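You operate a simulated robot arm through the tools that you are given. There is no shell and no other tool. Be economical: measure what you need, move in short steps, check, and stop when the job is done.

The job below is to be done with a simulated two-armed robot. You get a single attempt, and the scene is never put back.

JOB
Keep the blue press running: print the red book on fresh foil.
Fine: the foil is used, so wind on; the book goes from the press's bench to the green tray; leave the bed out.

The check looks at the end state, three seconds after you hand in, the way a careful person would. Anything else that was tipped, shoved, dropped, spilled or broken makes it a failure.

ROBOT AND FRAMES
Two 7-joint arms with two-finger parallel grippers on one trunk, on a base that drives. Base frame: it is fixed to the floor where the robot stands at the start and does not move with it; the origin is under the middle of the robot, x ahead of it, y to its left, z up. Lengths are in mm, angles in degrees, forces in N, time in s.
The left shoulder is at the start at [34, 182, 1221], the right one opposite. Places, roughly: blue press [700, -200, 1000]; blue press bed [400, -300, 1100]; blue press depth knob [500, -400, 900]; blue press heat dial [500, -300, 1200]; blue press lever [400, -100, 1000]; blue press switch [600, -400, 1200]; blue press winder [500, 0, 1100]; inside of the green tray [300, 600, 700]; red lock of the blue press [600, -400, 1200]; top of the blue press bed [400, -300, 1100]. Payload 3.91 kg a hand.
The TCP of each hand is the grasp point between the finger pads, 30 mm short of the fingertips. In the tool frame z runs along the fingers and y along their closing line. The gripper opens to 110 mm. The fingers are 20 mm wide and 10 mm thick; the gripper's body (48 by 112 mm) begins 55 mm behind the TCP.
Orientation is that of the tool frame in the base frame, as [roll, pitch, yaw] about the fixed x, y, z axes, in that order (R = Rz(yaw) Ry(pitch) Rx(roll)). With the fingers straight down and closing along the base's y, the tool's x points along the base's -x, its y along +y and its z along -z.

CONTROLS
- The arms move only by the tool arm_command. It takes "left_steps", "right_steps" or both (then of equal length, played together; a hand with none holds still); each is text: rows parted by semicolons, each of 7 numbers parted by spaces: the shift along the base's x, y, z in mm, then the turn, a rotation vector about the base's x, y, z in degrees, then the finger opening in mm, from 0 to 110. In form: tx ty tz rx ry rz fingers; .... A call has 1 to 12 rows; each row is the pose to reach, as a shift and turn from the pose commanded when the call began. Rows are played at 5 a second. More than 50 mm and 8.6 degrees between two rows, or a gripper value outside its range, and nothing of the call is played. A pose out of reach is approached as far as the arm can. The call stops where the force on the tool passes 60 N (or 10 N more than at its start, if that is more) or the arm is blocked; 0.2 s more then pass. Each finger travels about 72 mm/s and halts on what it meets, pressing with about 44 N; the grip force reading is that of the motor and also rises with nothing between the fingers. The clock runs only during rows and for 0.2 s after the last one: add rows that repeat a pose to give the fingers time. It gives the time, the measured TCP pose, the force on the tool (base axes), the opening and the grip force at its end, in the units of the frame above (readings bear some noise), with the torque about the TCP (base axes, N m) and any sound that the robot's microphone picked up.
- Cameras (640 x 400 px; columns grow to the right, rows downward): "scene" is now at [142.5, -11.7, 1407.4]; the picture's right is [-0.16, -0.99, 0.00], its down [-0.67, 0.11, -0.73] and it looks along [0.72, -0.12, -0.68] (base axes); focal length 214 px, centre (320, 200). "left" rides on the left gripper at [72, -17, -103] in its tool frame; the picture's right is [0.23, 0.97, 0.00], its down [-0.76, 0.18, -0.62] and it looks along [-0.61, 0.14, 0.78] (tool axes); focal length 222 px, centre (320, 200). "right" rides on the right gripper at [72, 17, -103] in its tool frame; the picture's right is [-0.23, 0.97, 0.00], its down [-0.76, -0.18, -0.62] and it looks along [-0.61, -0.14, 0.78] (tool axes); focal length 222 px, centre (320, 200). There is no depth. A picture from a camera that has moved, and an enlarged one, comes with that camera's place and axes in the base frame and with its lens.
- camera(camera): a new picture of that camera. It takes no simulated time.
- lift_body(by): slides the trunk up (or, below 0, down) by that many mm; the arms and the scene camera ride with it, the base frame stays. It gives what a move gives, with no picture.
- roll_base(legs): drives the robot by 1 to 6 legs, each [ahead, left, turn to the left] in mm, mm and degrees, along the robot's own axes; the way and the turn of a leg run together, so that a leg with both is an arc; at most 1500 mm and 180 degrees a leg. The arms and the cameras ride along, it lands a little off, and it stops where it bumps. It gives what a move gives.
- turn_head(pan, tilt): turns the head with the scene camera to pan (to the left, within 80 degrees either way) and tilt (down, from -29 to 69), counted from straight ahead of the robot. It gives what a move gives.
- inspect(camera, box): a new picture of the part [left, top, right, bottom] of that camera's present view, enlarged. It takes no simulated time.
- job_done(): hands the job in; it is judged then, once.

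Go step by step. Nothing tells you exact positions but the pictures and the camera data: compare them with the known pose of the tool, close in by small moves and look again before you grip or let go. The budget is 120 turns and 108 pictures, counting those below and the enlarged ones. Unless the task says otherwise, let go and move clear before handing in, and close with one line.

The tools are called as a command line: name --argument value ..., lists and objects as JSON in quotes. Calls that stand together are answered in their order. arm_command: Moves the arms, as the interface text tells. Its arguments: {"type":"object","properties":{"left_steps":{"type":"string"},"right_steps":{"type":"string"}},"required":[]} The other tools are called the same way: lift_body (by) slides the trunk up or down; roll_base (legs) drives the base; turn_head (pan, tilt) turns the head that bears the scene camera; camera (camera) takes a picture; inspect (camera, box) takes an enlarged picture of a part of a camera's view; job_done () hands the job in.

At the start:

```text
time: 0.0
left_ee_pos: [428.3, 173.4, 1344.1]
left_ee_rot: [-180.0, 0.1, 180.0]
left_wrist_force: [1.0, -0.5, -0.4]
left_moment: [-0.01, 0.0, -0.01]
left_width: 109.9
left_grasp_force: 0.1
right_ee_pos: [337.5, -138.7, 1287.2]
right_ee_rot: [180.0, 0.0, -180.0]
right_wrist_force: [0.7, 0.3, 0.0]
right_moment: [0.0, 0.0, 0.0]
right_width: 110.2
right_grasp_force: 0.1
trunk travel left (down, up): [-475.0, 39.0]
robot x, y, heading: [-2.2, -0.4, 0.1]
head pan, tilt: [-9.3, 42.7]
```

scene: 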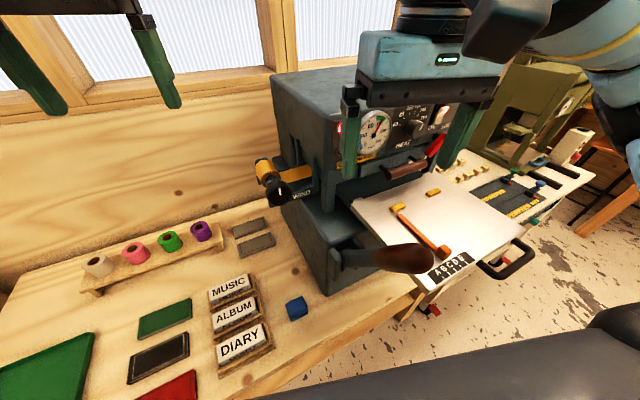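
right: 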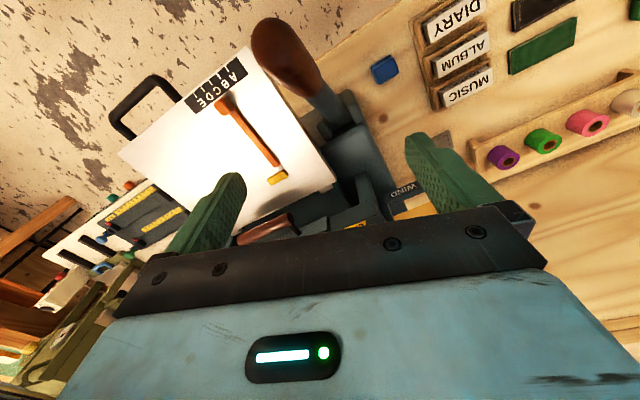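
left: 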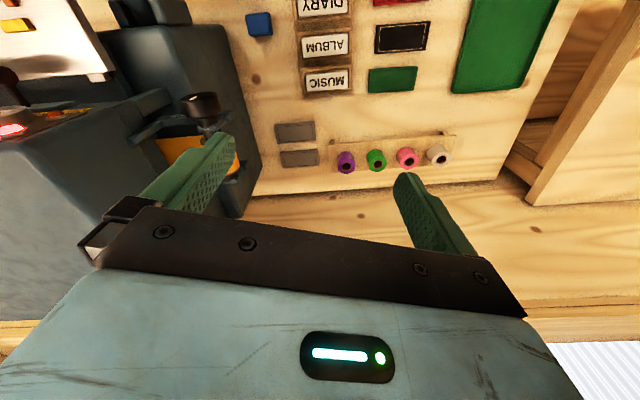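

I see the blue press with its white bed out to the front right, a bench with books, foil rolls and a green tray to the left. I'll look closer at the press front and at the bench first.

inspect --camera "scene" --box '[240, 80, 560, 300]'

turn_head --pan 40 --tilt 50

camera --camera "scene"

```text
1.82 times, centred on (400, 190) of scene
camera zoom: at [142.5, -11.7, 1407.4], right [-0.16, -0.99, 0.0], down [-0.67, 0.11, -0.73], along [0.72, -0.12, -0.68], focal length 390 px, centre (174, 218)
```

zoom: 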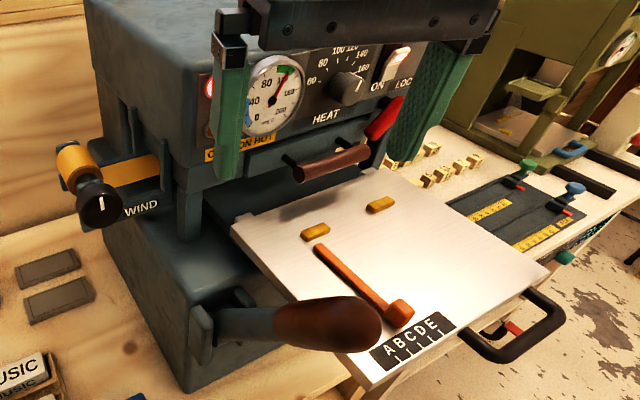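

```text
time: 1.2
left_ee_pos: [427.8, 173.2, 1343.5]
left_ee_rot: [179.9, 0.0, 180.0]
left_wrist_force: [-0.4, 1.5, -0.2]
left_moment: [-0.02, -0.04, -0.01]
left_width: 109.8
left_grasp_force: 0.0
right_ee_pos: [339.6, -138.4, 1287.3]
right_ee_rot: [179.9, 0.0, 180.0]
right_wrist_force: [0.3, -0.1, -0.4]
right_moment: [0.0, -0.04, -0.02]
right_width: 109.7
right_grasp_force: 0.0
trunk travel left (down, up): [-475.0, 39.0]
robot x, y, heading: [0.3, 3.6, 0.0]
head pan, tilt: [40.0, 50.0]
```

```text
103 pictures are left
camera scene: at [119.6, 51.2, 1397.2], right [0.64, -0.77, 0.0], down [-0.59, -0.49, -0.64], along [0.49, 0.41, -0.77], focal length 214 px, centre (320, 200)
```

scene: 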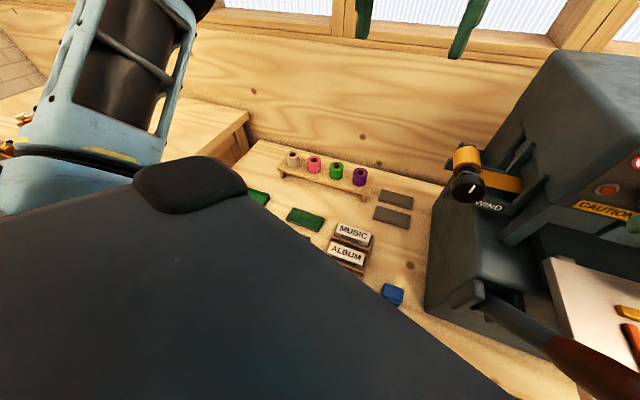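

The red book should be near [273, 320, 710] at the bench's front edge. The right hand hides the press front, so I'll move it aside and look there with the head.

arm_command --right_steps "-20 -40 0 0 0 0 110; -40 -80 0 0 0 0 110; -60 -120 0 0 0 0 110; -80 -160 0 0 0 0 110; -90 -200 0 0 0 0 110; -100 -240 0 0 0 0 110; -110 -280 0 0 0 0 110; -110 -280 0 0 0 0 110" --left_steps "-30 20 0 0 0 0 110; -60 40 0 0 0 0 110; -90 60 0 0 0 0 110; -120 80 0 0 0 0 110; -150 100 0 0 0 0 110; -170 120 0 0 0 0 110; -170 120 0 0 0 0 110; -170 120 0 0 0 0 110"

turn_head --pan -20 --tilt 35

camera --camera "scene"

camera --camera "left"

inspect --camera "scene" --box '[180, 60, 440, 240]'

```text
time: 3.0
left_ee_pos: [257.5, 293.0, 1344.3]
left_ee_rot: [-179.9, 0.0, -179.9]
left_wrist_force: [-1.1, -0.2, 0.4]
left_moment: [-0.04, -0.01, -0.03]
left_width: 109.9
left_grasp_force: 0.1
right_ee_pos: [264.5, -369.5, 1257.6]
right_ee_rot: [-180.0, 0.1, -180.0]
right_wrist_force: [0.5, -0.4, 0.3]
right_moment: [-0.01, -0.01, -0.01]
right_width: 110.1
right_grasp_force: 0.1
right hand out of reach, approached as far as the arm can: row 6, 7, 8
trunk travel left (down, up): [-475.0, 39.0]
robot x, y, heading: [0.4, 1.9, -0.0]
head pan, tilt: [40.0, 50.0]
```

```text
time: 4.3
left_ee_pos: [257.4, 292.2, 1344.4]
left_ee_rot: [-180.0, -0.1, -180.0]
left_wrist_force: [0.3, 0.2, 0.7]
left_moment: [0.0, -0.03, 0.0]
left_width: 110.0
left_grasp_force: 0.0
right_ee_pos: [264.5, -368.6, 1258.6]
right_ee_rot: [179.9, 0.1, 180.0]
right_wrist_force: [0.2, 0.5, -0.4]
right_moment: [-0.04, -0.05, 0.02]
right_width: 109.9
right_grasp_force: 0.1
trunk travel left (down, up): [-475.0, 39.0]
robot x, y, heading: [0.9, -0.8, 0.2]
head pan, tilt: [-20.0, 35.0]
```

```text
102 pictures are left
camera scene: at [143.3, -28.2, 1418.9], right [-0.34, -0.94, 0.0], down [-0.54, 0.2, -0.82], along [0.77, -0.28, -0.57], focal length 214 px, centre (320, 200)
```

scene: 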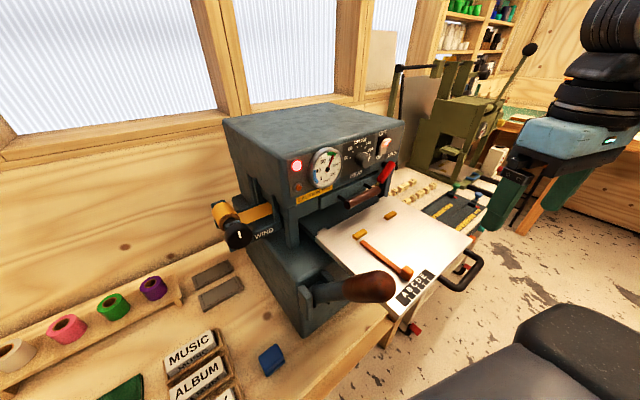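

```text
101 pictures are left
camera left: at [185.6, 276.2, 1447.9], right [-0.23, 0.97, 0.0], down [0.76, 0.18, 0.62], along [0.61, 0.14, -0.78], focal length 222 px, centre (320, 200)
```

left: 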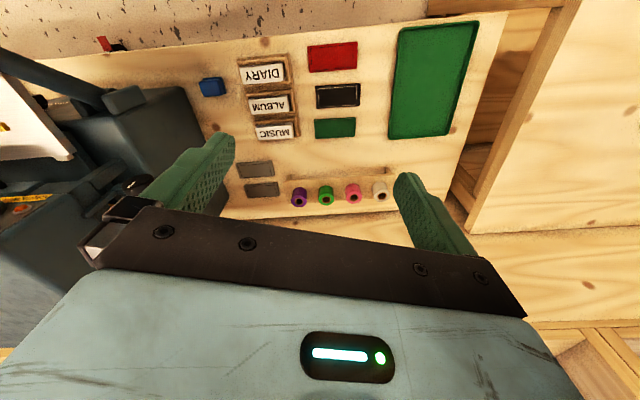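

```text
2.22 times, centred on (310, 150) of scene
camera zoom: at [143.3, -28.2, 1418.9], right [-0.34, -0.94, 0.0], down [-0.54, 0.2, -0.82], along [0.77, -0.28, -0.57], focal length 477 px, centre (342, 311)
```

zoom: 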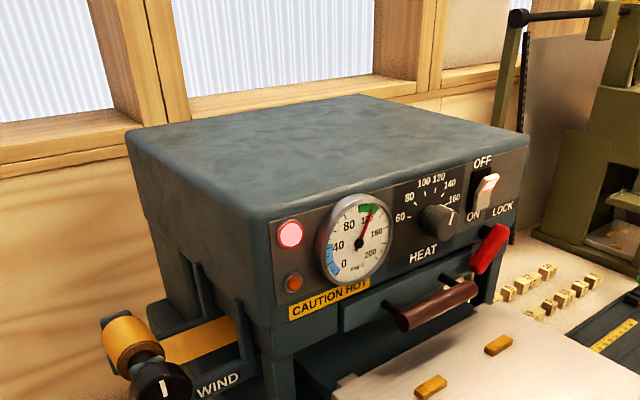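

The press front is visible now: the red lamp, gauge, heat dial, switch and red lock. I'll zoom in on those and on the bed.

inspect --camera "scene" --box '[280, 120, 420, 210]'

inspect --camera "scene" --box '[200, 190, 500, 370]'

inspect --camera "left" --box '[180, 0, 500, 210]'

camera --camera "right"

```text
4.44 times, centred on (350, 165) of scene
camera zoom: at [143.3, -28.2, 1418.9], right [-0.34, -0.94, 0.0], down [-0.54, 0.2, -0.82], along [0.77, -0.28, -0.57], focal length 953 px, centre (187, 356)
```

zoom: 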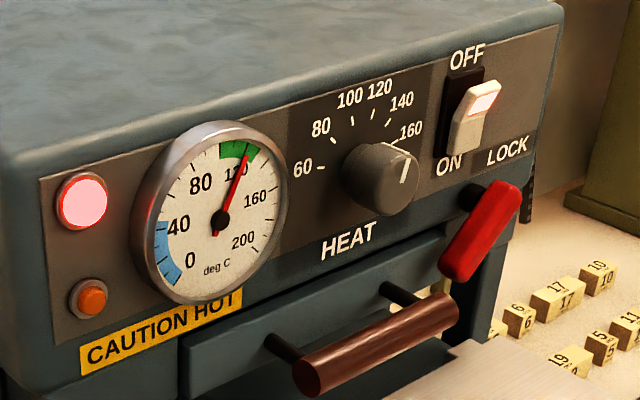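

```text
2.13 times, centred on (350, 280) of scene
camera zoom: at [143.3, -28.2, 1418.9], right [-0.34, -0.94, 0.0], down [-0.54, 0.2, -0.82], along [0.77, -0.28, -0.57], focal length 458 px, centre (256, 29)
```

zoom: 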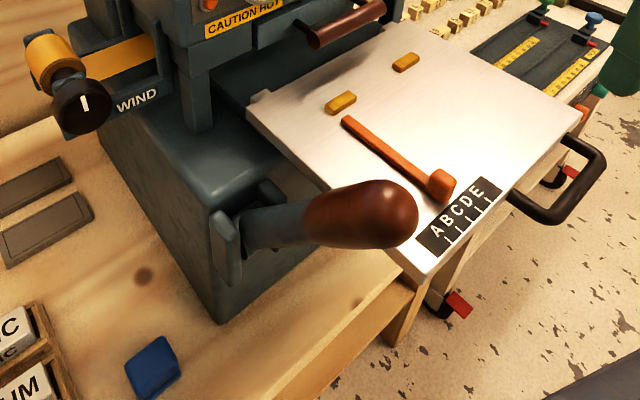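

```text
1.90 times, centred on (340, 105) of left
camera zoom: at [185.6, 276.2, 1447.9], right [-0.23, 0.97, 0.0], down [0.76, 0.18, 0.62], along [0.61, 0.14, -0.78], focal length 423 px, centre (282, 381)
```

zoom: 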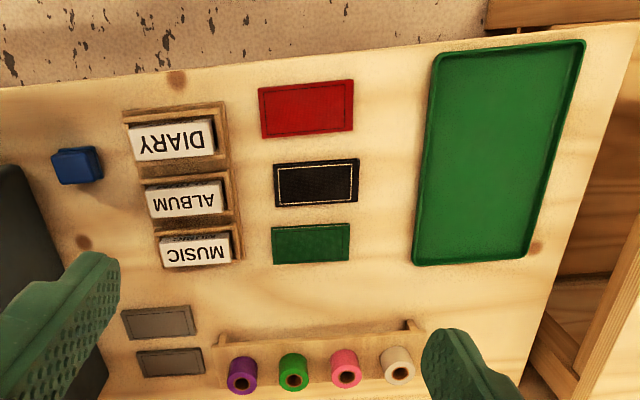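

```text
96 pictures are left
camera right: at [192.2, -351.6, 1360.8], right [0.23, 0.97, 0.0], down [0.76, -0.18, 0.62], along [0.61, -0.14, -0.78], focal length 222 px, centre (320, 200)
```

right: 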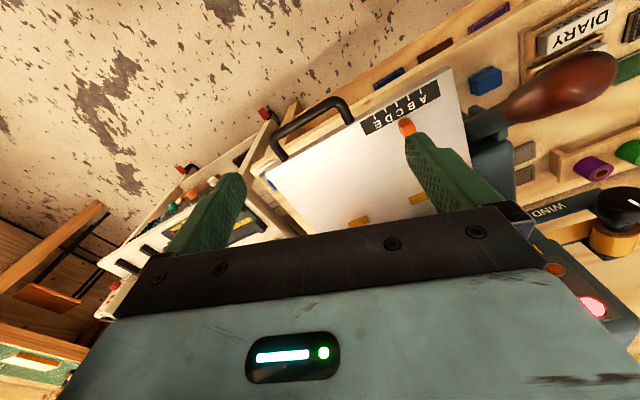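

The press is yawed about 16°; the bed top is near z 1065, the red book near [249, 322, 760], and the winder knob near [480, 20, 1126] facing the robot. I'll turn the left hand forward so it can look at the winder and later turn it.

arm_command --left_steps "0 0 0 0 -8 0 60; 0 0 0 0 -16 0 60; 0 0 -10 0 -24 0 60; 0 0 -20 0 -32 0 60; 0 0 -30 0 -40 0 60; 0 0 -40 0 -48 0 60; 0 0 -50 0 -56 0 60; 0 0 -60 0 -64 0 60; 0 0 -70 0 -72 0 60; 0 0 -80 0 -80 0 60; 0 0 -90 0 -88 0 60; 0 0 -100 0 -90 0 60"

camera --camera "left"

camera --camera "scene"

```text
time: 6.9
left_ee_pos: [328.5, 454.9, 1340.5]
left_ee_rot: [70.5, 89.9, 70.5]
left_wrist_force: [-0.5, 0.7, 0.0]
left_moment: [-0.01, -0.03, 0.01]
left_width: 60.0
left_grasp_force: 0.1
left hand out of reach, approached as far as the arm can: row 6, 7, 8, 9, 10, 11, 12
right_ee_pos: [264.2, -368.6, 1257.4]
right_ee_rot: [180.0, 0.1, -179.9]
right_wrist_force: [0.2, 0.6, -0.5]
right_moment: [0.02, -0.01, -0.04]
right_width: 110.2
right_grasp_force: 0.2
trunk travel left (down, up): [-475.0, 39.0]
robot x, y, heading: [-0.5, 2.0, 0.1]
head pan, tilt: [-20.0, 35.0]
```

```text
95 pictures are left
camera left: at [225.1, 438.2, 1267.5], right [0.0, 0.97, -0.23], down [-0.62, 0.18, 0.76], along [0.78, 0.14, 0.61], focal length 222 px, centre (320, 200)
```

left: 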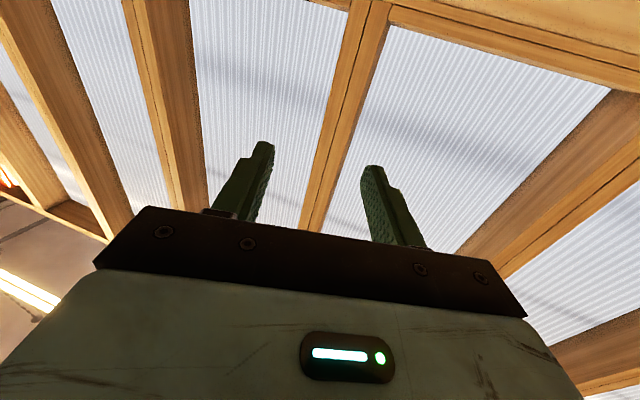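

```text
94 pictures are left
camera scene: at [141.9, -27.4, 1419.1], right [-0.34, -0.94, 0.0], down [-0.54, 0.2, -0.82], along [0.77, -0.28, -0.57], focal length 214 px, centre (320, 200)
```

scene: 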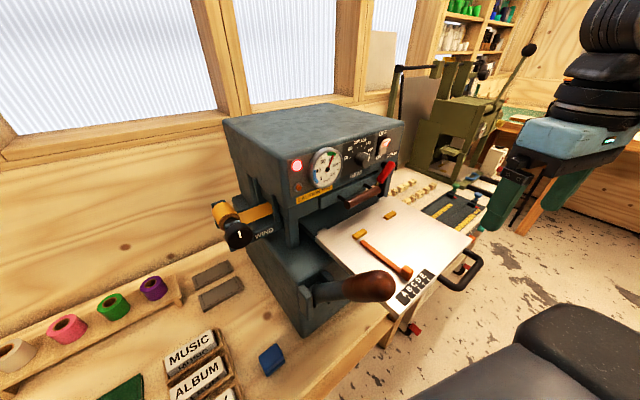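

The forward-pointing pose is too close to the body, so I'll back the base off and turn it about 15° so that it faces the press squarely.

roll_base --legs '[[-200, 0, 0], [0, 0, 15.5]]'

turn_head --pan -10 --tilt 30

camera --camera "scene"

```text
time: 9.4
left_ee_pos: [-1.8, 524.2, 1340.6]
left_ee_rot: [-5.0, 90.0, 10.1]
left_wrist_force: [0.8, -0.7, -0.8]
left_moment: [-0.01, -0.01, 0.02]
left_width: 59.7
left_grasp_force: 0.0
right_ee_pos: [151.8, -284.9, 1258.6]
right_ee_rot: [-180.0, 0.1, -164.6]
right_wrist_force: [-0.2, -0.7, -0.2]
right_moment: [0.0, -0.01, -0.02]
right_width: 110.1
right_grasp_force: 0.0
trunk travel left (down, up): [-475.0, 39.0]
robot x, y, heading: [-200.2, 2.1, 15.3]
head pan, tilt: [-20.0, 35.0]
```

```text
time: 10.1
left_ee_pos: [-2.8, 524.2, 1339.3]
left_ee_rot: [-12.5, 90.0, 2.8]
left_wrist_force: [-0.6, -0.8, -0.3]
left_moment: [0.03, -0.02, -0.01]
left_width: 60.1
left_grasp_force: 0.1
right_ee_pos: [151.6, -285.8, 1257.2]
right_ee_rot: [-179.9, 0.0, -164.8]
right_wrist_force: [-0.4, -0.4, 0.1]
right_moment: [-0.01, 0.0, 0.0]
right_width: 110.2
right_grasp_force: 0.2
trunk travel left (down, up): [-475.0, 39.0]
robot x, y, heading: [-199.4, -2.2, 15.3]
head pan, tilt: [-10.0, 30.0]
```

```text
93 pictures are left
camera scene: at [-52.5, 26.6, 1426.7], right [0.09, -1.0, 0.0], down [-0.5, -0.05, -0.87], along [0.86, 0.08, -0.5], focal length 214 px, centre (320, 200)
```

scene: 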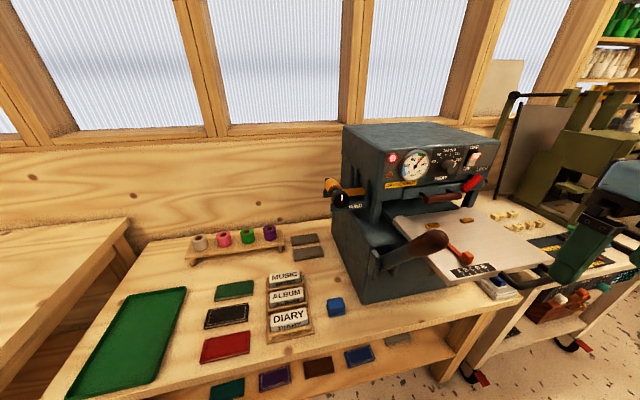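

From here the whole bench is visible, and the red book sits beside the tray. I'll zoom in on the winder and the panel.

inspect --camera "scene" --box '[310, 140, 420, 220]'

inspect --camera "scene" --box '[370, 130, 500, 220]'

inspect --camera "scene" --box '[370, 200, 570, 330]'

```text
5.00 times, centred on (365, 180) of scene
camera zoom: at [-52.5, 26.6, 1426.7], right [0.09, -1.0, 0.0], down [-0.5, -0.05, -0.87], along [0.86, 0.08, -0.5], focal length 1072 px, centre (95, 300)
```

zoom: 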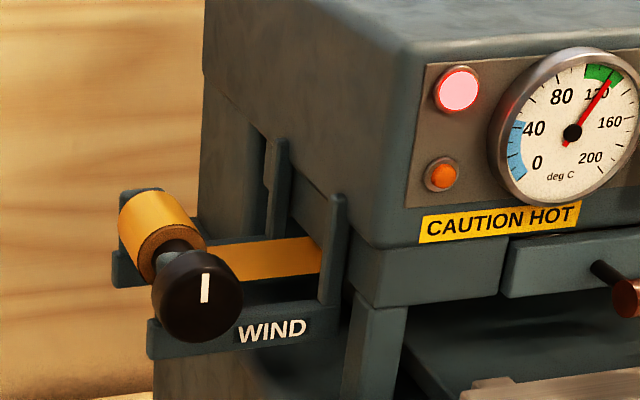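

```text
4.44 times, centred on (435, 175) of scene
camera zoom: at [-52.5, 26.6, 1426.7], right [0.09, -1.0, 0.0], down [-0.5, -0.05, -0.87], along [0.86, 0.08, -0.5], focal length 953 px, centre (-191, 311)
```

zoom: 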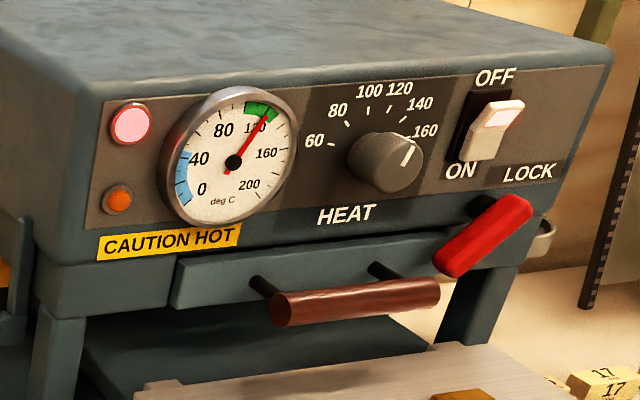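

```text
3.08 times, centred on (470, 265) of scene
camera zoom: at [-52.5, 26.6, 1426.7], right [0.09, -1.0, 0.0], down [-0.5, -0.05, -0.87], along [0.86, 0.08, -0.5], focal length 660 px, centre (-142, 0)
```

zoom: 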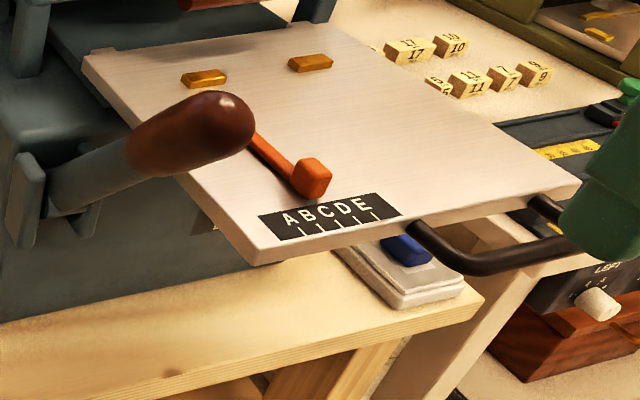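

The dial, lock and switch look set, so only winding is needed there. I'll settle the left hand with a null move to see where its commanded pose is.

arm_command --left_steps "0 0 0 0 0 0 60; 0 0 0 0 0 0 60; 0 0 0 0 0 0 60"

```text
time: 10.9
left_ee_pos: [-1.9, 524.8, 1341.0]
left_ee_rot: [178.2, 90.0, -166.6]
left_wrist_force: [0.6, 0.7, -0.2]
left_moment: [0.0, 0.0, -0.05]
left_width: 59.9
left_grasp_force: 0.0
right_ee_pos: [152.2, -285.0, 1257.2]
right_ee_rot: [180.0, 0.0, -164.7]
right_wrist_force: [-0.2, -0.5, 0.2]
right_moment: [0.02, 0.02, 0.01]
right_width: 110.4
right_grasp_force: 0.1
trunk travel left (down, up): [-475.0, 39.0]
robot x, y, heading: [-202.6, -1.0, 14.9]
head pan, tilt: [-10.0, 30.0]
```

The commanded pose matches the measured one, and the knob face triangulates to about [481, 18, 1122]. I'll bring the left hand, still pointing forward, to a standoff in front of it.

arm_command --left_steps "21 -39 -18 0 0 0 80; 42 -79 -36 0 0 0 80; 63 -118 -55 0 0 0 80; 84 -158 -73 0 0 0 80; 105 -198 -91 0 0 0 80; 126 -237 -109 0 0 0 80; 147 -277 -127 0 0 0 80; 168 -316 -146 0 0 0 80; 189 -356 -164 0 0 0 80; 210 -396 -182 0 0 0 80; 231 -435 -200 0 0 0 80; 252 -475 -219 0 0 0 80"

camera --camera "scene"

camera --camera "left"

```text
time: 13.7
left_ee_pos: [261.0, 75.4, 1132.9]
left_ee_rot: [-88.5, 87.8, -70.1]
left_wrist_force: [-0.8, 0.0, -0.7]
left_moment: [0.01, 0.0, -0.03]
left_width: 79.9
left_grasp_force: 0.1
left hand out of reach, approached as far as the arm can: row 1, 2, 3, 4, 5, 6, 7, 8
right_ee_pos: [151.1, -283.1, 1256.9]
right_ee_rot: [179.9, 0.1, -164.7]
right_wrist_force: [-0.7, 0.3, 0.4]
right_moment: [-0.03, 0.02, 0.03]
right_width: 110.2
right_grasp_force: 0.2
trunk travel left (down, up): [-475.0, 39.0]
robot x, y, heading: [-202.2, -0.4, 15.4]
head pan, tilt: [-10.0, 30.0]
stopped in row 12 (left hand): the arm was blocked; the commanded pose is now the measured one
```

```text
89 pictures are left
camera scene: at [-52.8, 27.3, 1426.8], right [0.09, -1.0, 0.0], down [-0.5, -0.05, -0.87], along [0.86, 0.08, -0.5], focal length 214 px, centre (320, 200)
```

scene: 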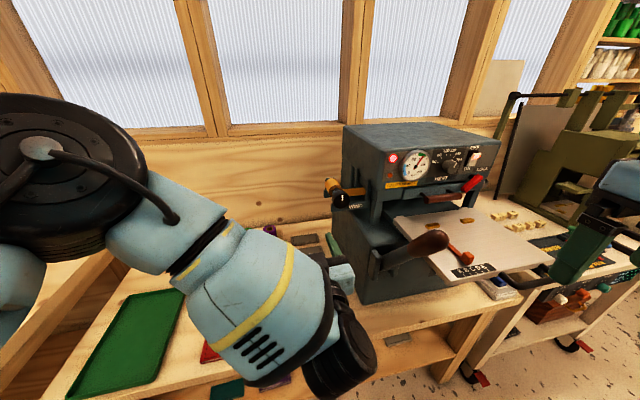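

```text
88 pictures are left
camera left: at [169.9, 25.3, 1061.8], right [-0.31, 0.91, -0.26], down [-0.66, 0.0, 0.75], along [0.69, 0.41, 0.6], focal length 222 px, centre (320, 200)
```

left: 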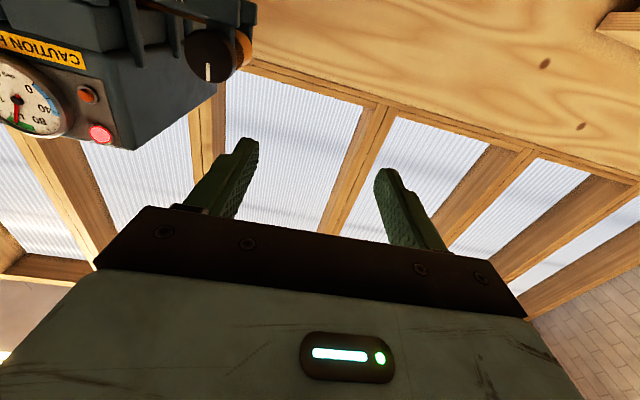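

The move ended near [261, 75, 1133], blocked without any force, which is likely an arm limit. I'll go on forward to the standoff.

arm_command --left_steps "30 -16 -2 0 0 -1 80; 60 -32 -4 0 0 -2 80; 90 -48 -6 0 0 -3 80; 120 -64 -8 0 0 -3 80; 143 -78 -11 0 0 -3 80; 143 -78 -11 0 0 -3 80"

camera --camera "scene"

camera --camera "left"

```text
time: 15.3
left_ee_pos: [425.4, 67.7, 1140.0]
left_ee_rot: [-71.5, 86.1, -49.1]
left_wrist_force: [-18.8, 13.2, 9.0]
left_moment: [-0.26, -0.29, -0.16]
left_width: 70.9
left_grasp_force: 0.0
right_ee_pos: [148.5, -282.7, 1259.1]
right_ee_rot: [179.9, 0.2, -164.5]
right_wrist_force: [0.1, -0.7, -0.9]
right_moment: [0.01, -0.02, 0.01]
right_width: 110.1
right_grasp_force: 0.1
trunk travel left (down, up): [-475.0, 39.0]
robot x, y, heading: [-202.6, 0.8, 15.6]
head pan, tilt: [-10.0, 30.0]
stopped in row 6 (left hand): the arm was blocked; the commanded pose is now the measured one
```

```text
87 pictures are left
camera scene: at [-57.1, 28.6, 1427.1], right [0.1, -1.0, 0.0], down [-0.5, -0.05, -0.87], along [0.86, 0.08, -0.5], focal length 214 px, centre (320, 200)
```

scene: 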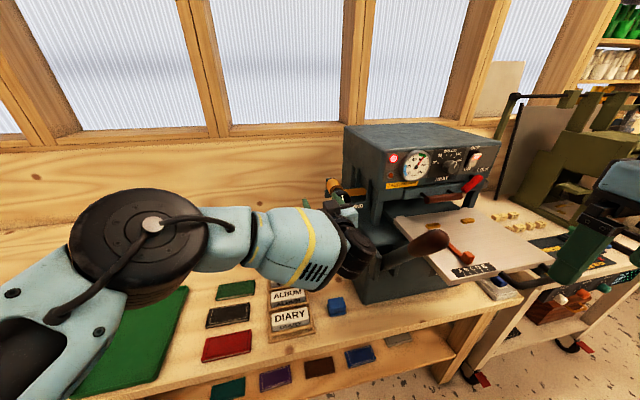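

```text
86 pictures are left
camera left: at [340.0, 9.3, 1066.1], right [-0.36, 0.89, -0.29], down [-0.68, -0.03, 0.74], along [0.64, 0.46, 0.61], focal length 222 px, centre (320, 200)
```

left: 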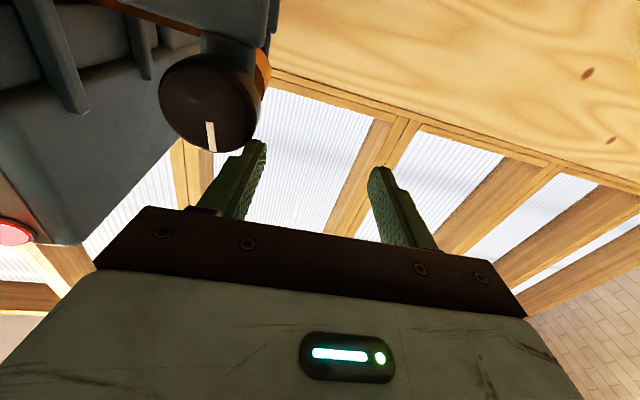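

The right-hand finger brushed the knob's rim because the hand sat about 70 mm too far left. I'll back straight off and shift the base to the right for a better reach.

arm_command --left_steps "-30 0 0 0 0 0 80; -60 -5 0 0 0 0 80; -90 -10 0 0 0 0 80; -110 -10 0 0 0 0 80; -110 -10 0 0 0 0 80"

inspect --camera "scene" --box '[310, 140, 420, 220]'

turn_head --pan -60 --tilt 45

camera --camera "scene"

```text
time: 16.5
left_ee_pos: [322.8, 63.4, 1128.3]
left_ee_rot: [-91.9, 86.5, -69.0]
left_wrist_force: [0.1, 0.9, -0.5]
left_moment: [-0.02, -0.01, 0.01]
left_width: 79.9
left_grasp_force: 0.1
right_ee_pos: [152.4, -284.0, 1257.5]
right_ee_rot: [180.0, 0.0, -164.7]
right_wrist_force: [0.0, 0.5, 0.0]
right_moment: [-0.04, 0.01, -0.02]
right_width: 110.0
right_grasp_force: 0.0
trunk travel left (down, up): [-475.0, 39.0]
robot x, y, heading: [-199.9, 0.8, 15.2]
head pan, tilt: [-10.0, 30.0]
```

```text
5.00 times, centred on (365, 180) of scene
camera zoom: at [-52.3, 27.6, 1426.7], right [0.09, -1.0, 0.0], down [-0.5, -0.05, -0.87], along [0.86, 0.08, -0.5], focal length 1072 px, centre (95, 300)
```

zoom: 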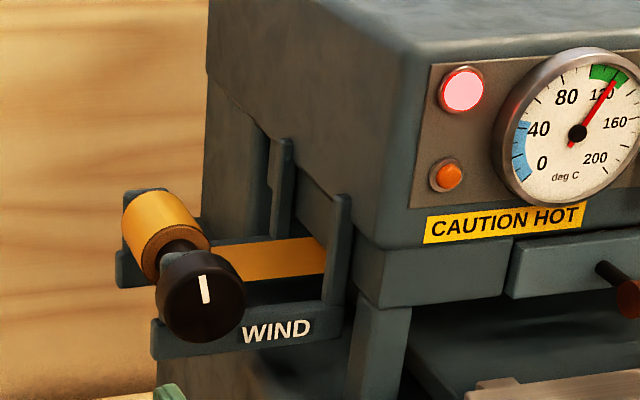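

```text
time: 17.7
left_ee_pos: [321.9, 63.8, 1133.1]
left_ee_rot: [-87.7, 86.1, -64.7]
left_wrist_force: [0.2, 0.4, -0.6]
left_moment: [-0.04, 0.02, -0.01]
left_width: 79.9
left_grasp_force: 0.0
right_ee_pos: [151.6, -285.2, 1257.3]
right_ee_rot: [180.0, 0.1, -164.6]
right_wrist_force: [-0.4, -0.8, 1.3]
right_moment: [-0.01, 0.0, -0.04]
right_width: 110.1
right_grasp_force: 0.2
trunk travel left (down, up): [-475.0, 39.0]
robot x, y, heading: [-201.2, -1.2, 15.6]
head pan, tilt: [-60.0, 45.0]
```

```text
84 pictures are left
camera scene: at [-84.7, -38.2, 1404.2], right [-0.7, -0.71, 0.0], down [-0.5, 0.5, -0.71], along [0.5, -0.5, -0.71], focal length 214 px, centre (320, 200)
```

scene: 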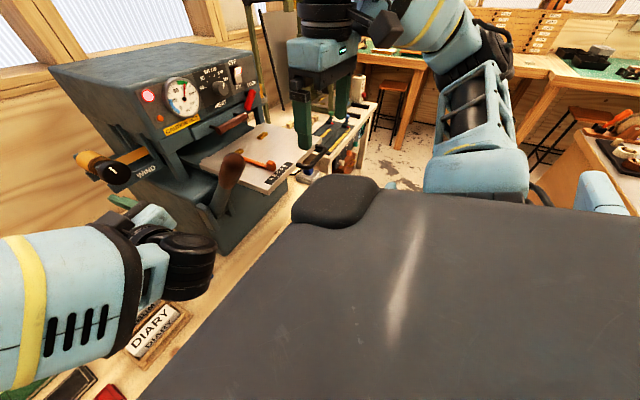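

The way to the right is clear. I'll back up and slide right in one go so the left hand stays clear of the lever.

roll_base --legs '[[-180, 0, 0], [0, -170, 0]]'

turn_head --pan 5 --tilt 30

camera --camera "scene"

```text
time: 20.9
left_ee_pos: [194.4, -146.2, 1137.0]
left_ee_rot: [-82.8, 86.0, -59.6]
left_wrist_force: [-0.3, 0.3, 0.3]
left_moment: [0.0, 0.0, 0.01]
left_width: 80.0
left_grasp_force: 0.0
right_ee_pos: [24.4, -495.2, 1257.7]
right_ee_rot: [-180.0, -0.1, -164.5]
right_wrist_force: [0.4, 0.5, 0.1]
right_moment: [0.01, -0.02, 0.01]
right_width: 110.1
right_grasp_force: 0.1
trunk travel left (down, up): [-475.0, 39.0]
robot x, y, heading: [-327.7, -209.4, 15.6]
head pan, tilt: [-60.0, 45.0]
```

```text
time: 22.3
left_ee_pos: [196.4, -144.9, 1136.9]
left_ee_rot: [-83.4, 85.9, -59.9]
left_wrist_force: [0.2, 0.1, -0.8]
left_moment: [0.0, -0.02, -0.01]
left_width: 80.0
left_grasp_force: 0.0
right_ee_pos: [24.3, -494.2, 1257.3]
right_ee_rot: [180.0, 0.0, -164.5]
right_wrist_force: [-0.2, -0.2, 0.2]
right_moment: [0.0, 0.0, 0.0]
right_width: 109.9
right_grasp_force: 0.0
trunk travel left (down, up): [-475.0, 39.0]
robot x, y, heading: [-327.9, -209.1, 15.2]
head pan, tilt: [5.0, 30.0]
```

```text
83 pictures are left
camera scene: at [-185.9, -160.8, 1426.7], right [0.35, -0.94, 0.0], down [-0.47, -0.18, -0.87], along [0.81, 0.3, -0.5], focal length 214 px, centre (320, 200)
```

scene: 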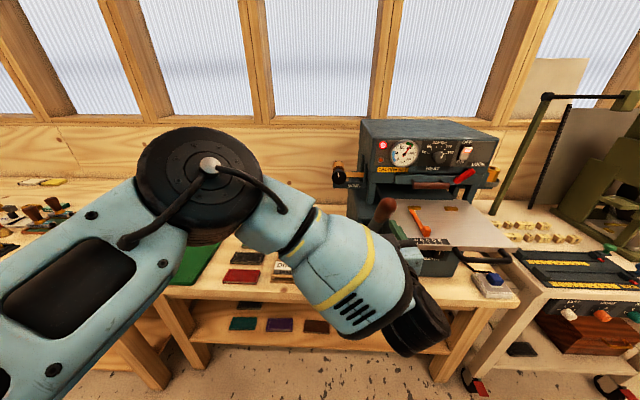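

The robot is now lined up with the knob, with the hand's yaw about 8° off. I'll straighten the hand onto the knob's axis and then advance to an 80 mm standoff.

arm_command --left_steps "-2 28 -5 1 0.5 -2.5 80; -4 56 -10 2 1 -5 80; -4 84 -15 3.7 1.6 -8.2 80; 30 93 -15 3.7 1.6 -8.2 80; 70 105 -15 3.7 1.6 -8.2 80; 110 115 -15 3.7 1.6 -8.2 80; 150 126 -15 3.7 1.6 -8.2 80; 190 137 -15 3.7 1.6 -8.2 80; 210 143 -15 3.7 1.6 -8.2 80; 210 143 -15 3.7 1.6 -8.2 80"

camera --camera "left"

camera --camera "scene"

```text
time: 24.5
left_ee_pos: [405.1, -2.0, 1124.0]
left_ee_rot: [3.6, 89.8, 18.7]
left_wrist_force: [0.0, -0.2, -0.4]
left_moment: [0.01, 0.05, 0.02]
left_width: 79.8
left_grasp_force: 0.0
right_ee_pos: [25.3, -493.8, 1257.1]
right_ee_rot: [-180.0, 0.1, -164.5]
right_wrist_force: [-0.3, 0.9, -0.7]
right_moment: [0.01, -0.01, 0.0]
right_width: 110.1
right_grasp_force: 0.1
trunk travel left (down, up): [-475.0, 39.0]
robot x, y, heading: [-329.6, -210.1, 15.3]
head pan, tilt: [5.0, 30.0]
```

```text
82 pictures are left
camera left: at [309.9, -43.7, 1050.8], right [-0.25, 0.94, -0.23], down [-0.65, 0.01, 0.76], along [0.72, 0.34, 0.61], focal length 222 px, centre (320, 200)
```

left: 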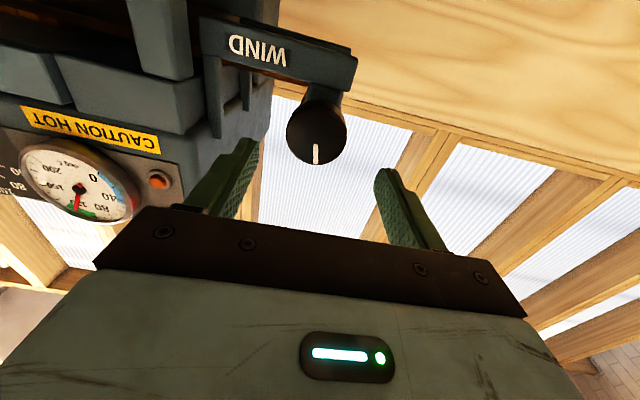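

```text
81 pictures are left
camera scene: at [-186.2, -160.7, 1426.8], right [0.35, -0.94, 0.0], down [-0.47, -0.18, -0.87], along [0.81, 0.3, -0.5], focal length 214 px, centre (320, 200)
```

scene: 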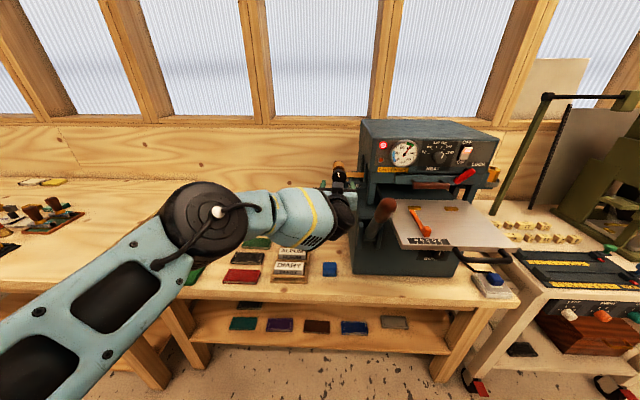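

The hand is aligned: the knob appears centred between the fingers at about [481, 16, 1121.5]. I'll advance until the TCP is ~12 mm in front of the knob's face.

arm_command --left_steps "20 5 0 0 0 0 80; 42 10 0 0 0 0 80; 63 15 -1 0 0 0 80; 63 15 -1 0 0 0 80"

camera --camera "left"

inspect --camera "scene" --box '[290, 140, 400, 210]'

```text
time: 25.5
left_ee_pos: [450.6, 9.5, 1128.5]
left_ee_rot: [6.0, 89.8, 21.1]
left_wrist_force: [0.6, 0.0, 0.6]
left_moment: [0.01, 0.04, 0.0]
left_width: 80.0
left_grasp_force: 0.1
left hand out of reach, approached as far as the arm can: row 3, 4
right_ee_pos: [26.5, -495.2, 1257.7]
right_ee_rot: [-179.9, 0.0, -164.4]
right_wrist_force: [-0.4, -0.3, 0.3]
right_moment: [0.0, -0.01, -0.02]
right_width: 109.8
right_grasp_force: 0.0
trunk travel left (down, up): [-475.0, 39.0]
robot x, y, heading: [-326.6, -211.3, 15.8]
head pan, tilt: [5.0, 30.0]
```

```text
80 pictures are left
camera left: at [355.2, -33.1, 1055.5], right [-0.25, 0.94, -0.23], down [-0.65, 0.01, 0.76], along [0.72, 0.34, 0.61], focal length 222 px, centre (320, 200)
```

left: 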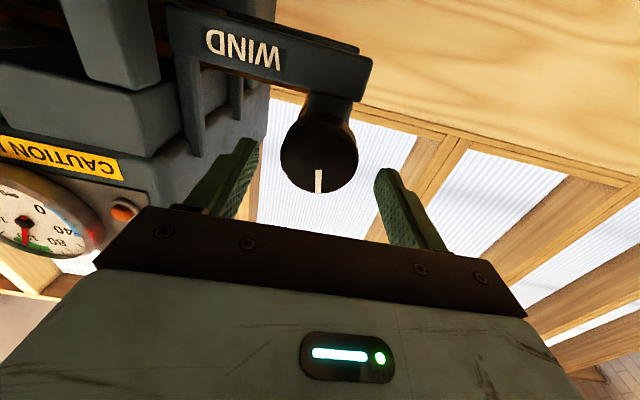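

```text
5.71 times, centred on (345, 175) of scene
camera zoom: at [-185.7, -161.2, 1426.7], right [0.35, -0.94, 0.0], down [-0.47, -0.18, -0.87], along [0.81, 0.3, -0.5], focal length 1226 px, centre (177, 343)
```

zoom: 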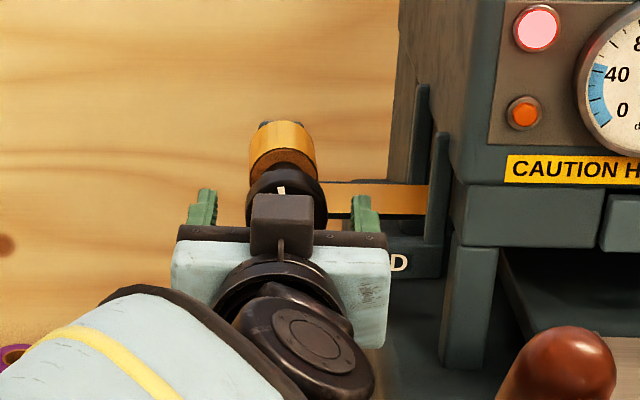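

That is the end of the arm's reach. I'll pull the hand back 110 mm and drive the base ahead by the same amount.

arm_command --left_steps "-40 -11 -4 0 0 0 80; -75 -20 -6 0 0 0 80; -110 -30 -6 0 0 0 80; -110 -30 -6 0 0 0 80"

roll_base --legs '[[110, 0, 0]]'

camera --camera "left"

```text
time: 26.5
left_ee_pos: [339.5, -17.8, 1122.8]
left_ee_rot: [-6.0, 89.8, 9.0]
left_wrist_force: [-0.2, 0.0, 0.0]
left_moment: [0.01, -0.02, -0.01]
left_width: 80.2
left_grasp_force: 0.1
right_ee_pos: [25.3, -494.4, 1257.2]
right_ee_rot: [180.0, -0.1, -164.4]
right_wrist_force: [0.3, -0.9, 0.6]
right_moment: [-0.02, 0.0, 0.02]
right_width: 110.0
right_grasp_force: 0.1
trunk travel left (down, up): [-475.0, 39.0]
robot x, y, heading: [-330.8, -209.2, 16.0]
head pan, tilt: [5.0, 30.0]
```

```text
time: 27.7
left_ee_pos: [444.4, 8.5, 1123.8]
left_ee_rot: [-0.8, 89.8, 14.1]
left_wrist_force: [0.4, 0.2, -1.0]
left_moment: [-0.01, 0.03, 0.02]
left_width: 80.2
left_grasp_force: 0.1
right_ee_pos: [127.9, -465.5, 1256.0]
right_ee_rot: [-179.9, 0.1, -164.5]
right_wrist_force: [-1.1, 0.3, 0.6]
right_moment: [0.0, 0.04, 0.0]
right_width: 110.0
right_grasp_force: 0.1
trunk travel left (down, up): [-475.0, 39.0]
robot x, y, heading: [-221.0, -183.0, 15.4]
head pan, tilt: [5.0, 30.0]
```

```text
78 pictures are left
camera left: at [348.6, -33.4, 1050.5], right [-0.25, 0.94, -0.23], down [-0.65, 0.01, 0.76], along [0.72, 0.34, 0.61], focal length 222 px, centre (320, 200)
```

left: 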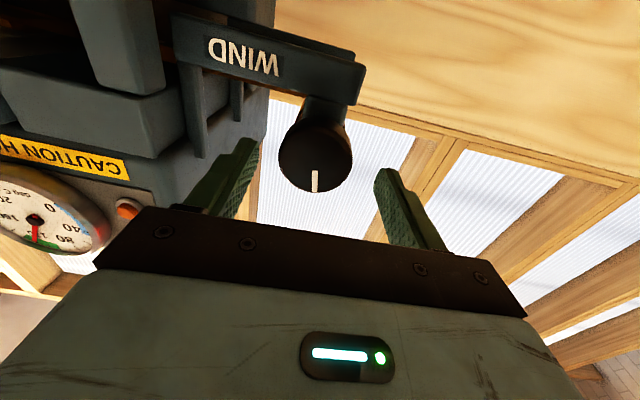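

The fingers straddle the knob's axis and the WIND plate is ~25 mm behind its face, so a shallow grip is safe. I'll pre-roll the hand 48° counter-clockwise, then advance and close.

arm_command --left_steps "0 0 0 -7.7 -2.1 0 80; 0 0 0 -15.4 -4.2 0 80; 0 0 0 -23.1 -6.3 0 80; 0 0 0 -30.8 -8.4 0 80; 0 0 0 -38.5 -10.5 0 80; 0 0 0 -46.2 -12.6 0 80; 12 2.5 -1 -46.2 -12.6 0 80; 23 5 -2 -46.2 -12.6 0 80; 23 5 -2 -46.2 -12.6 0 80"

camera --camera "left"

inspect --camera "scene" --box '[260, 130, 420, 230]'

```text
time: 29.7
left_ee_pos: [467.7, 15.5, 1120.1]
left_ee_rot: [-89.5, 42.1, -74.5]
left_wrist_force: [-0.5, 0.2, 0.6]
left_moment: [0.01, -0.02, 0.0]
left_width: 79.9
left_grasp_force: 0.1
right_ee_pos: [129.2, -465.5, 1258.0]
right_ee_rot: [180.0, 0.2, -164.5]
right_wrist_force: [0.2, 0.0, 0.4]
right_moment: [-0.02, 0.01, 0.01]
right_width: 109.9
right_grasp_force: 0.0
trunk travel left (down, up): [-475.0, 39.0]
robot x, y, heading: [-224.3, -180.5, 15.6]
head pan, tilt: [5.0, 30.0]
```

```text
77 pictures are left
camera left: at [384.6, -74.8, 1083.8], right [-0.12, 0.47, -0.87], down [-0.78, 0.5, 0.38], along [0.61, 0.73, 0.31], focal length 222 px, centre (320, 200)
```

left: 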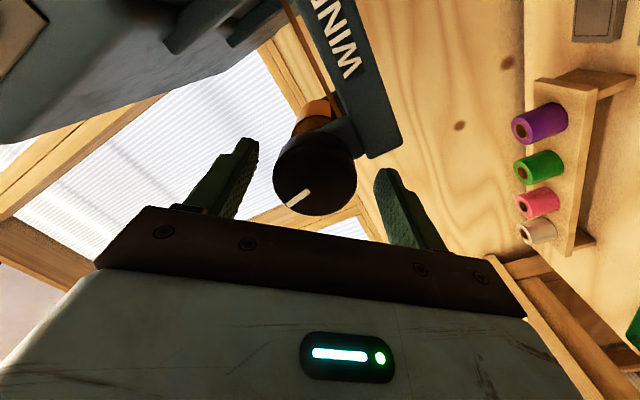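

```text
4.00 times, centred on (340, 180) of scene
camera zoom: at [-82.2, -131.9, 1426.8], right [0.35, -0.94, 0.0], down [-0.47, -0.18, -0.87], along [0.81, 0.3, -0.5], focal length 858 px, centre (240, 280)
```

zoom: 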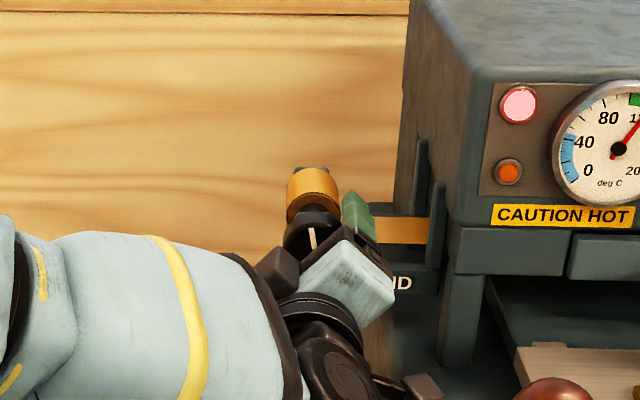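

The hand is placed round the knob. I'll close, then test a small clockwise turn.

arm_command --left_steps "0 0 0 0 0 0 45; 0 0 0 0 0 0 40; 0 0 0 0 0 0 40; 0 0 0 7.7 2.1 0 40; 0 0 0 15.4 4.2 0 40; 0 0 0 15.4 4.2 0 40"

camera --camera "left"

```text
time: 31.1
left_ee_pos: [468.4, 12.9, 1123.1]
left_ee_rot: [-89.0, 58.2, -74.0]
left_wrist_force: [11.8, -10.1, 16.0]
left_moment: [-0.23, 0.7, 0.36]
left_width: 49.4
left_grasp_force: 45.0
right_ee_pos: [129.2, -467.2, 1256.9]
right_ee_rot: [179.9, 0.0, -164.4]
right_wrist_force: [0.5, 0.4, -0.3]
right_moment: [-0.01, -0.03, 0.02]
right_width: 110.0
right_grasp_force: 0.0
trunk travel left (down, up): [-475.0, 39.0]
robot x, y, heading: [-223.7, -181.5, 15.3]
head pan, tilt: [5.0, 30.0]
```

```text
75 pictures are left
camera left: at [382.2, -64.6, 1068.8], right [-0.18, 0.69, -0.71], down [-0.75, 0.37, 0.55], along [0.64, 0.63, 0.45], focal length 222 px, centre (320, 200)
```

left: 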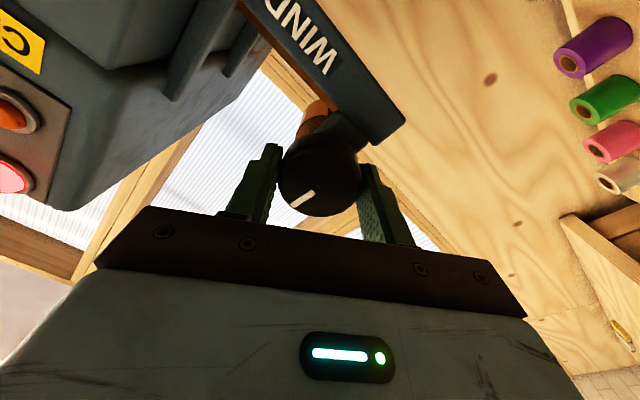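

The knob turns clockwise with the hand. I'll continue another 80° and watch the forces and foil.

arm_command --left_steps "1 -1 2 7.7 2.1 0 40; 1 -1 3 15.4 4.2 0 40; 1 -1 3 23.1 6.3 0 40; 1 -1 3 30.8 8.4 0 40; 1 -1 3 38.5 10.5 0 40; 1 -1 3 46.2 12.6 0 40; 1 -1 3 53.9 14.7 0 40; 1 -1 3 61.6 16.8 0 40; 1 -1 3 69.3 18.9 0 40; 1 -1 3 77 21 0 40; 1 -1 3 77 21 0 40"

camera --camera "left"

inspect --camera "scene" --box '[260, 130, 420, 230]'

```text
time: 33.5
left_ee_pos: [467.6, 12.3, 1122.4]
left_ee_rot: [90.3, 42.0, 105.0]
left_wrist_force: [-4.8, -5.5, -7.6]
left_moment: [0.0, -0.05, 1.2]
left_width: 49.3
left_grasp_force: 44.9
right_ee_pos: [129.0, -466.2, 1256.9]
right_ee_rot: [-180.0, 0.0, -164.5]
right_wrist_force: [-0.1, -0.2, 0.7]
right_moment: [0.0, 0.0, 0.01]
right_width: 110.2
right_grasp_force: 0.0
trunk travel left (down, up): [-475.0, 39.0]
robot x, y, heading: [-224.7, -181.4, 15.7]
head pan, tilt: [5.0, 30.0]
```

```text
74 pictures are left
camera left: at [356.6, 27.6, 1061.8], right [-0.21, 0.79, 0.57], down [-0.48, -0.59, 0.64], along [0.85, -0.14, 0.51], focal length 222 px, centre (320, 200)
```

left: 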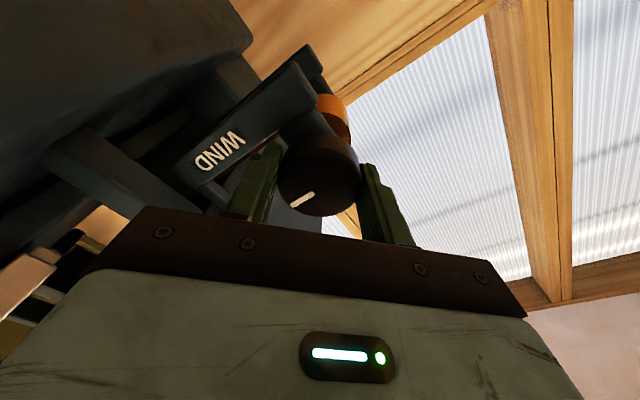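

```text
4.00 times, centred on (340, 180) of scene
camera zoom: at [-82.1, -132.4, 1426.6], right [0.35, -0.94, 0.0], down [-0.47, -0.17, -0.87], along [0.81, 0.3, -0.5], focal length 858 px, centre (240, 280)
```

zoom: 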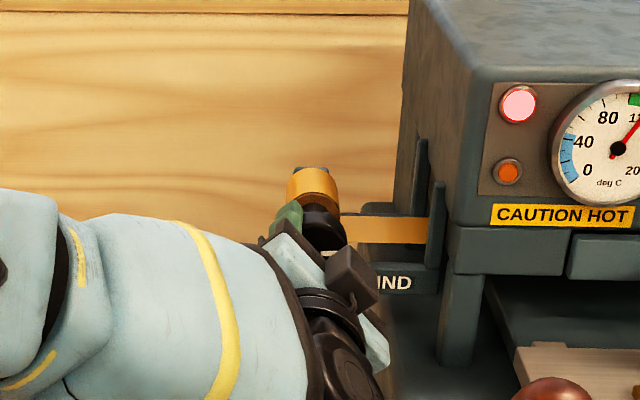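

It turned smoothly to about 95° with no click. I'll keep going for another 48° to see how far this stroke goes.

arm_command --left_steps "0 0 0 7.7 2.1 0 40; 0 0 0 15.4 4.2 0 40; 0 0 0 23.1 6.3 0 40; 0 0 0 30.8 8.4 0 40; 0 0 0 38.5 10.5 0 40; 0 0 0 46.2 12.6 0 40; 0 0 0 46.2 12.6 0 40"

inspect --camera "scene" --box '[260, 130, 420, 230]'

```text
time: 35.1
left_ee_pos: [468.1, 12.7, 1122.8]
left_ee_rot: [90.5, -5.8, 105.0]
left_wrist_force: [-6.2, -2.3, -12.3]
left_moment: [-0.17, 0.52, -0.09]
left_width: 48.6
left_grasp_force: 44.5
right_ee_pos: [130.1, -465.8, 1256.1]
right_ee_rot: [-179.9, 0.0, -164.5]
right_wrist_force: [-0.3, 0.4, -0.2]
right_moment: [-0.01, 0.02, 0.0]
right_width: 109.9
right_grasp_force: 0.1
trunk travel left (down, up): [-475.0, 39.0]
robot x, y, heading: [-222.1, -178.6, 15.3]
head pan, tilt: [5.0, 30.0]
```

```text
4.00 times, centred on (340, 180) of scene
camera zoom: at [-81.4, -131.9, 1426.6], right [0.35, -0.94, 0.0], down [-0.47, -0.18, -0.87], along [0.81, 0.3, -0.5], focal length 858 px, centre (240, 280)
```

zoom: 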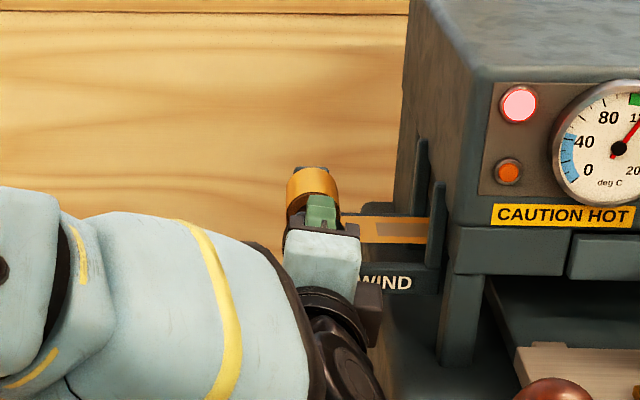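

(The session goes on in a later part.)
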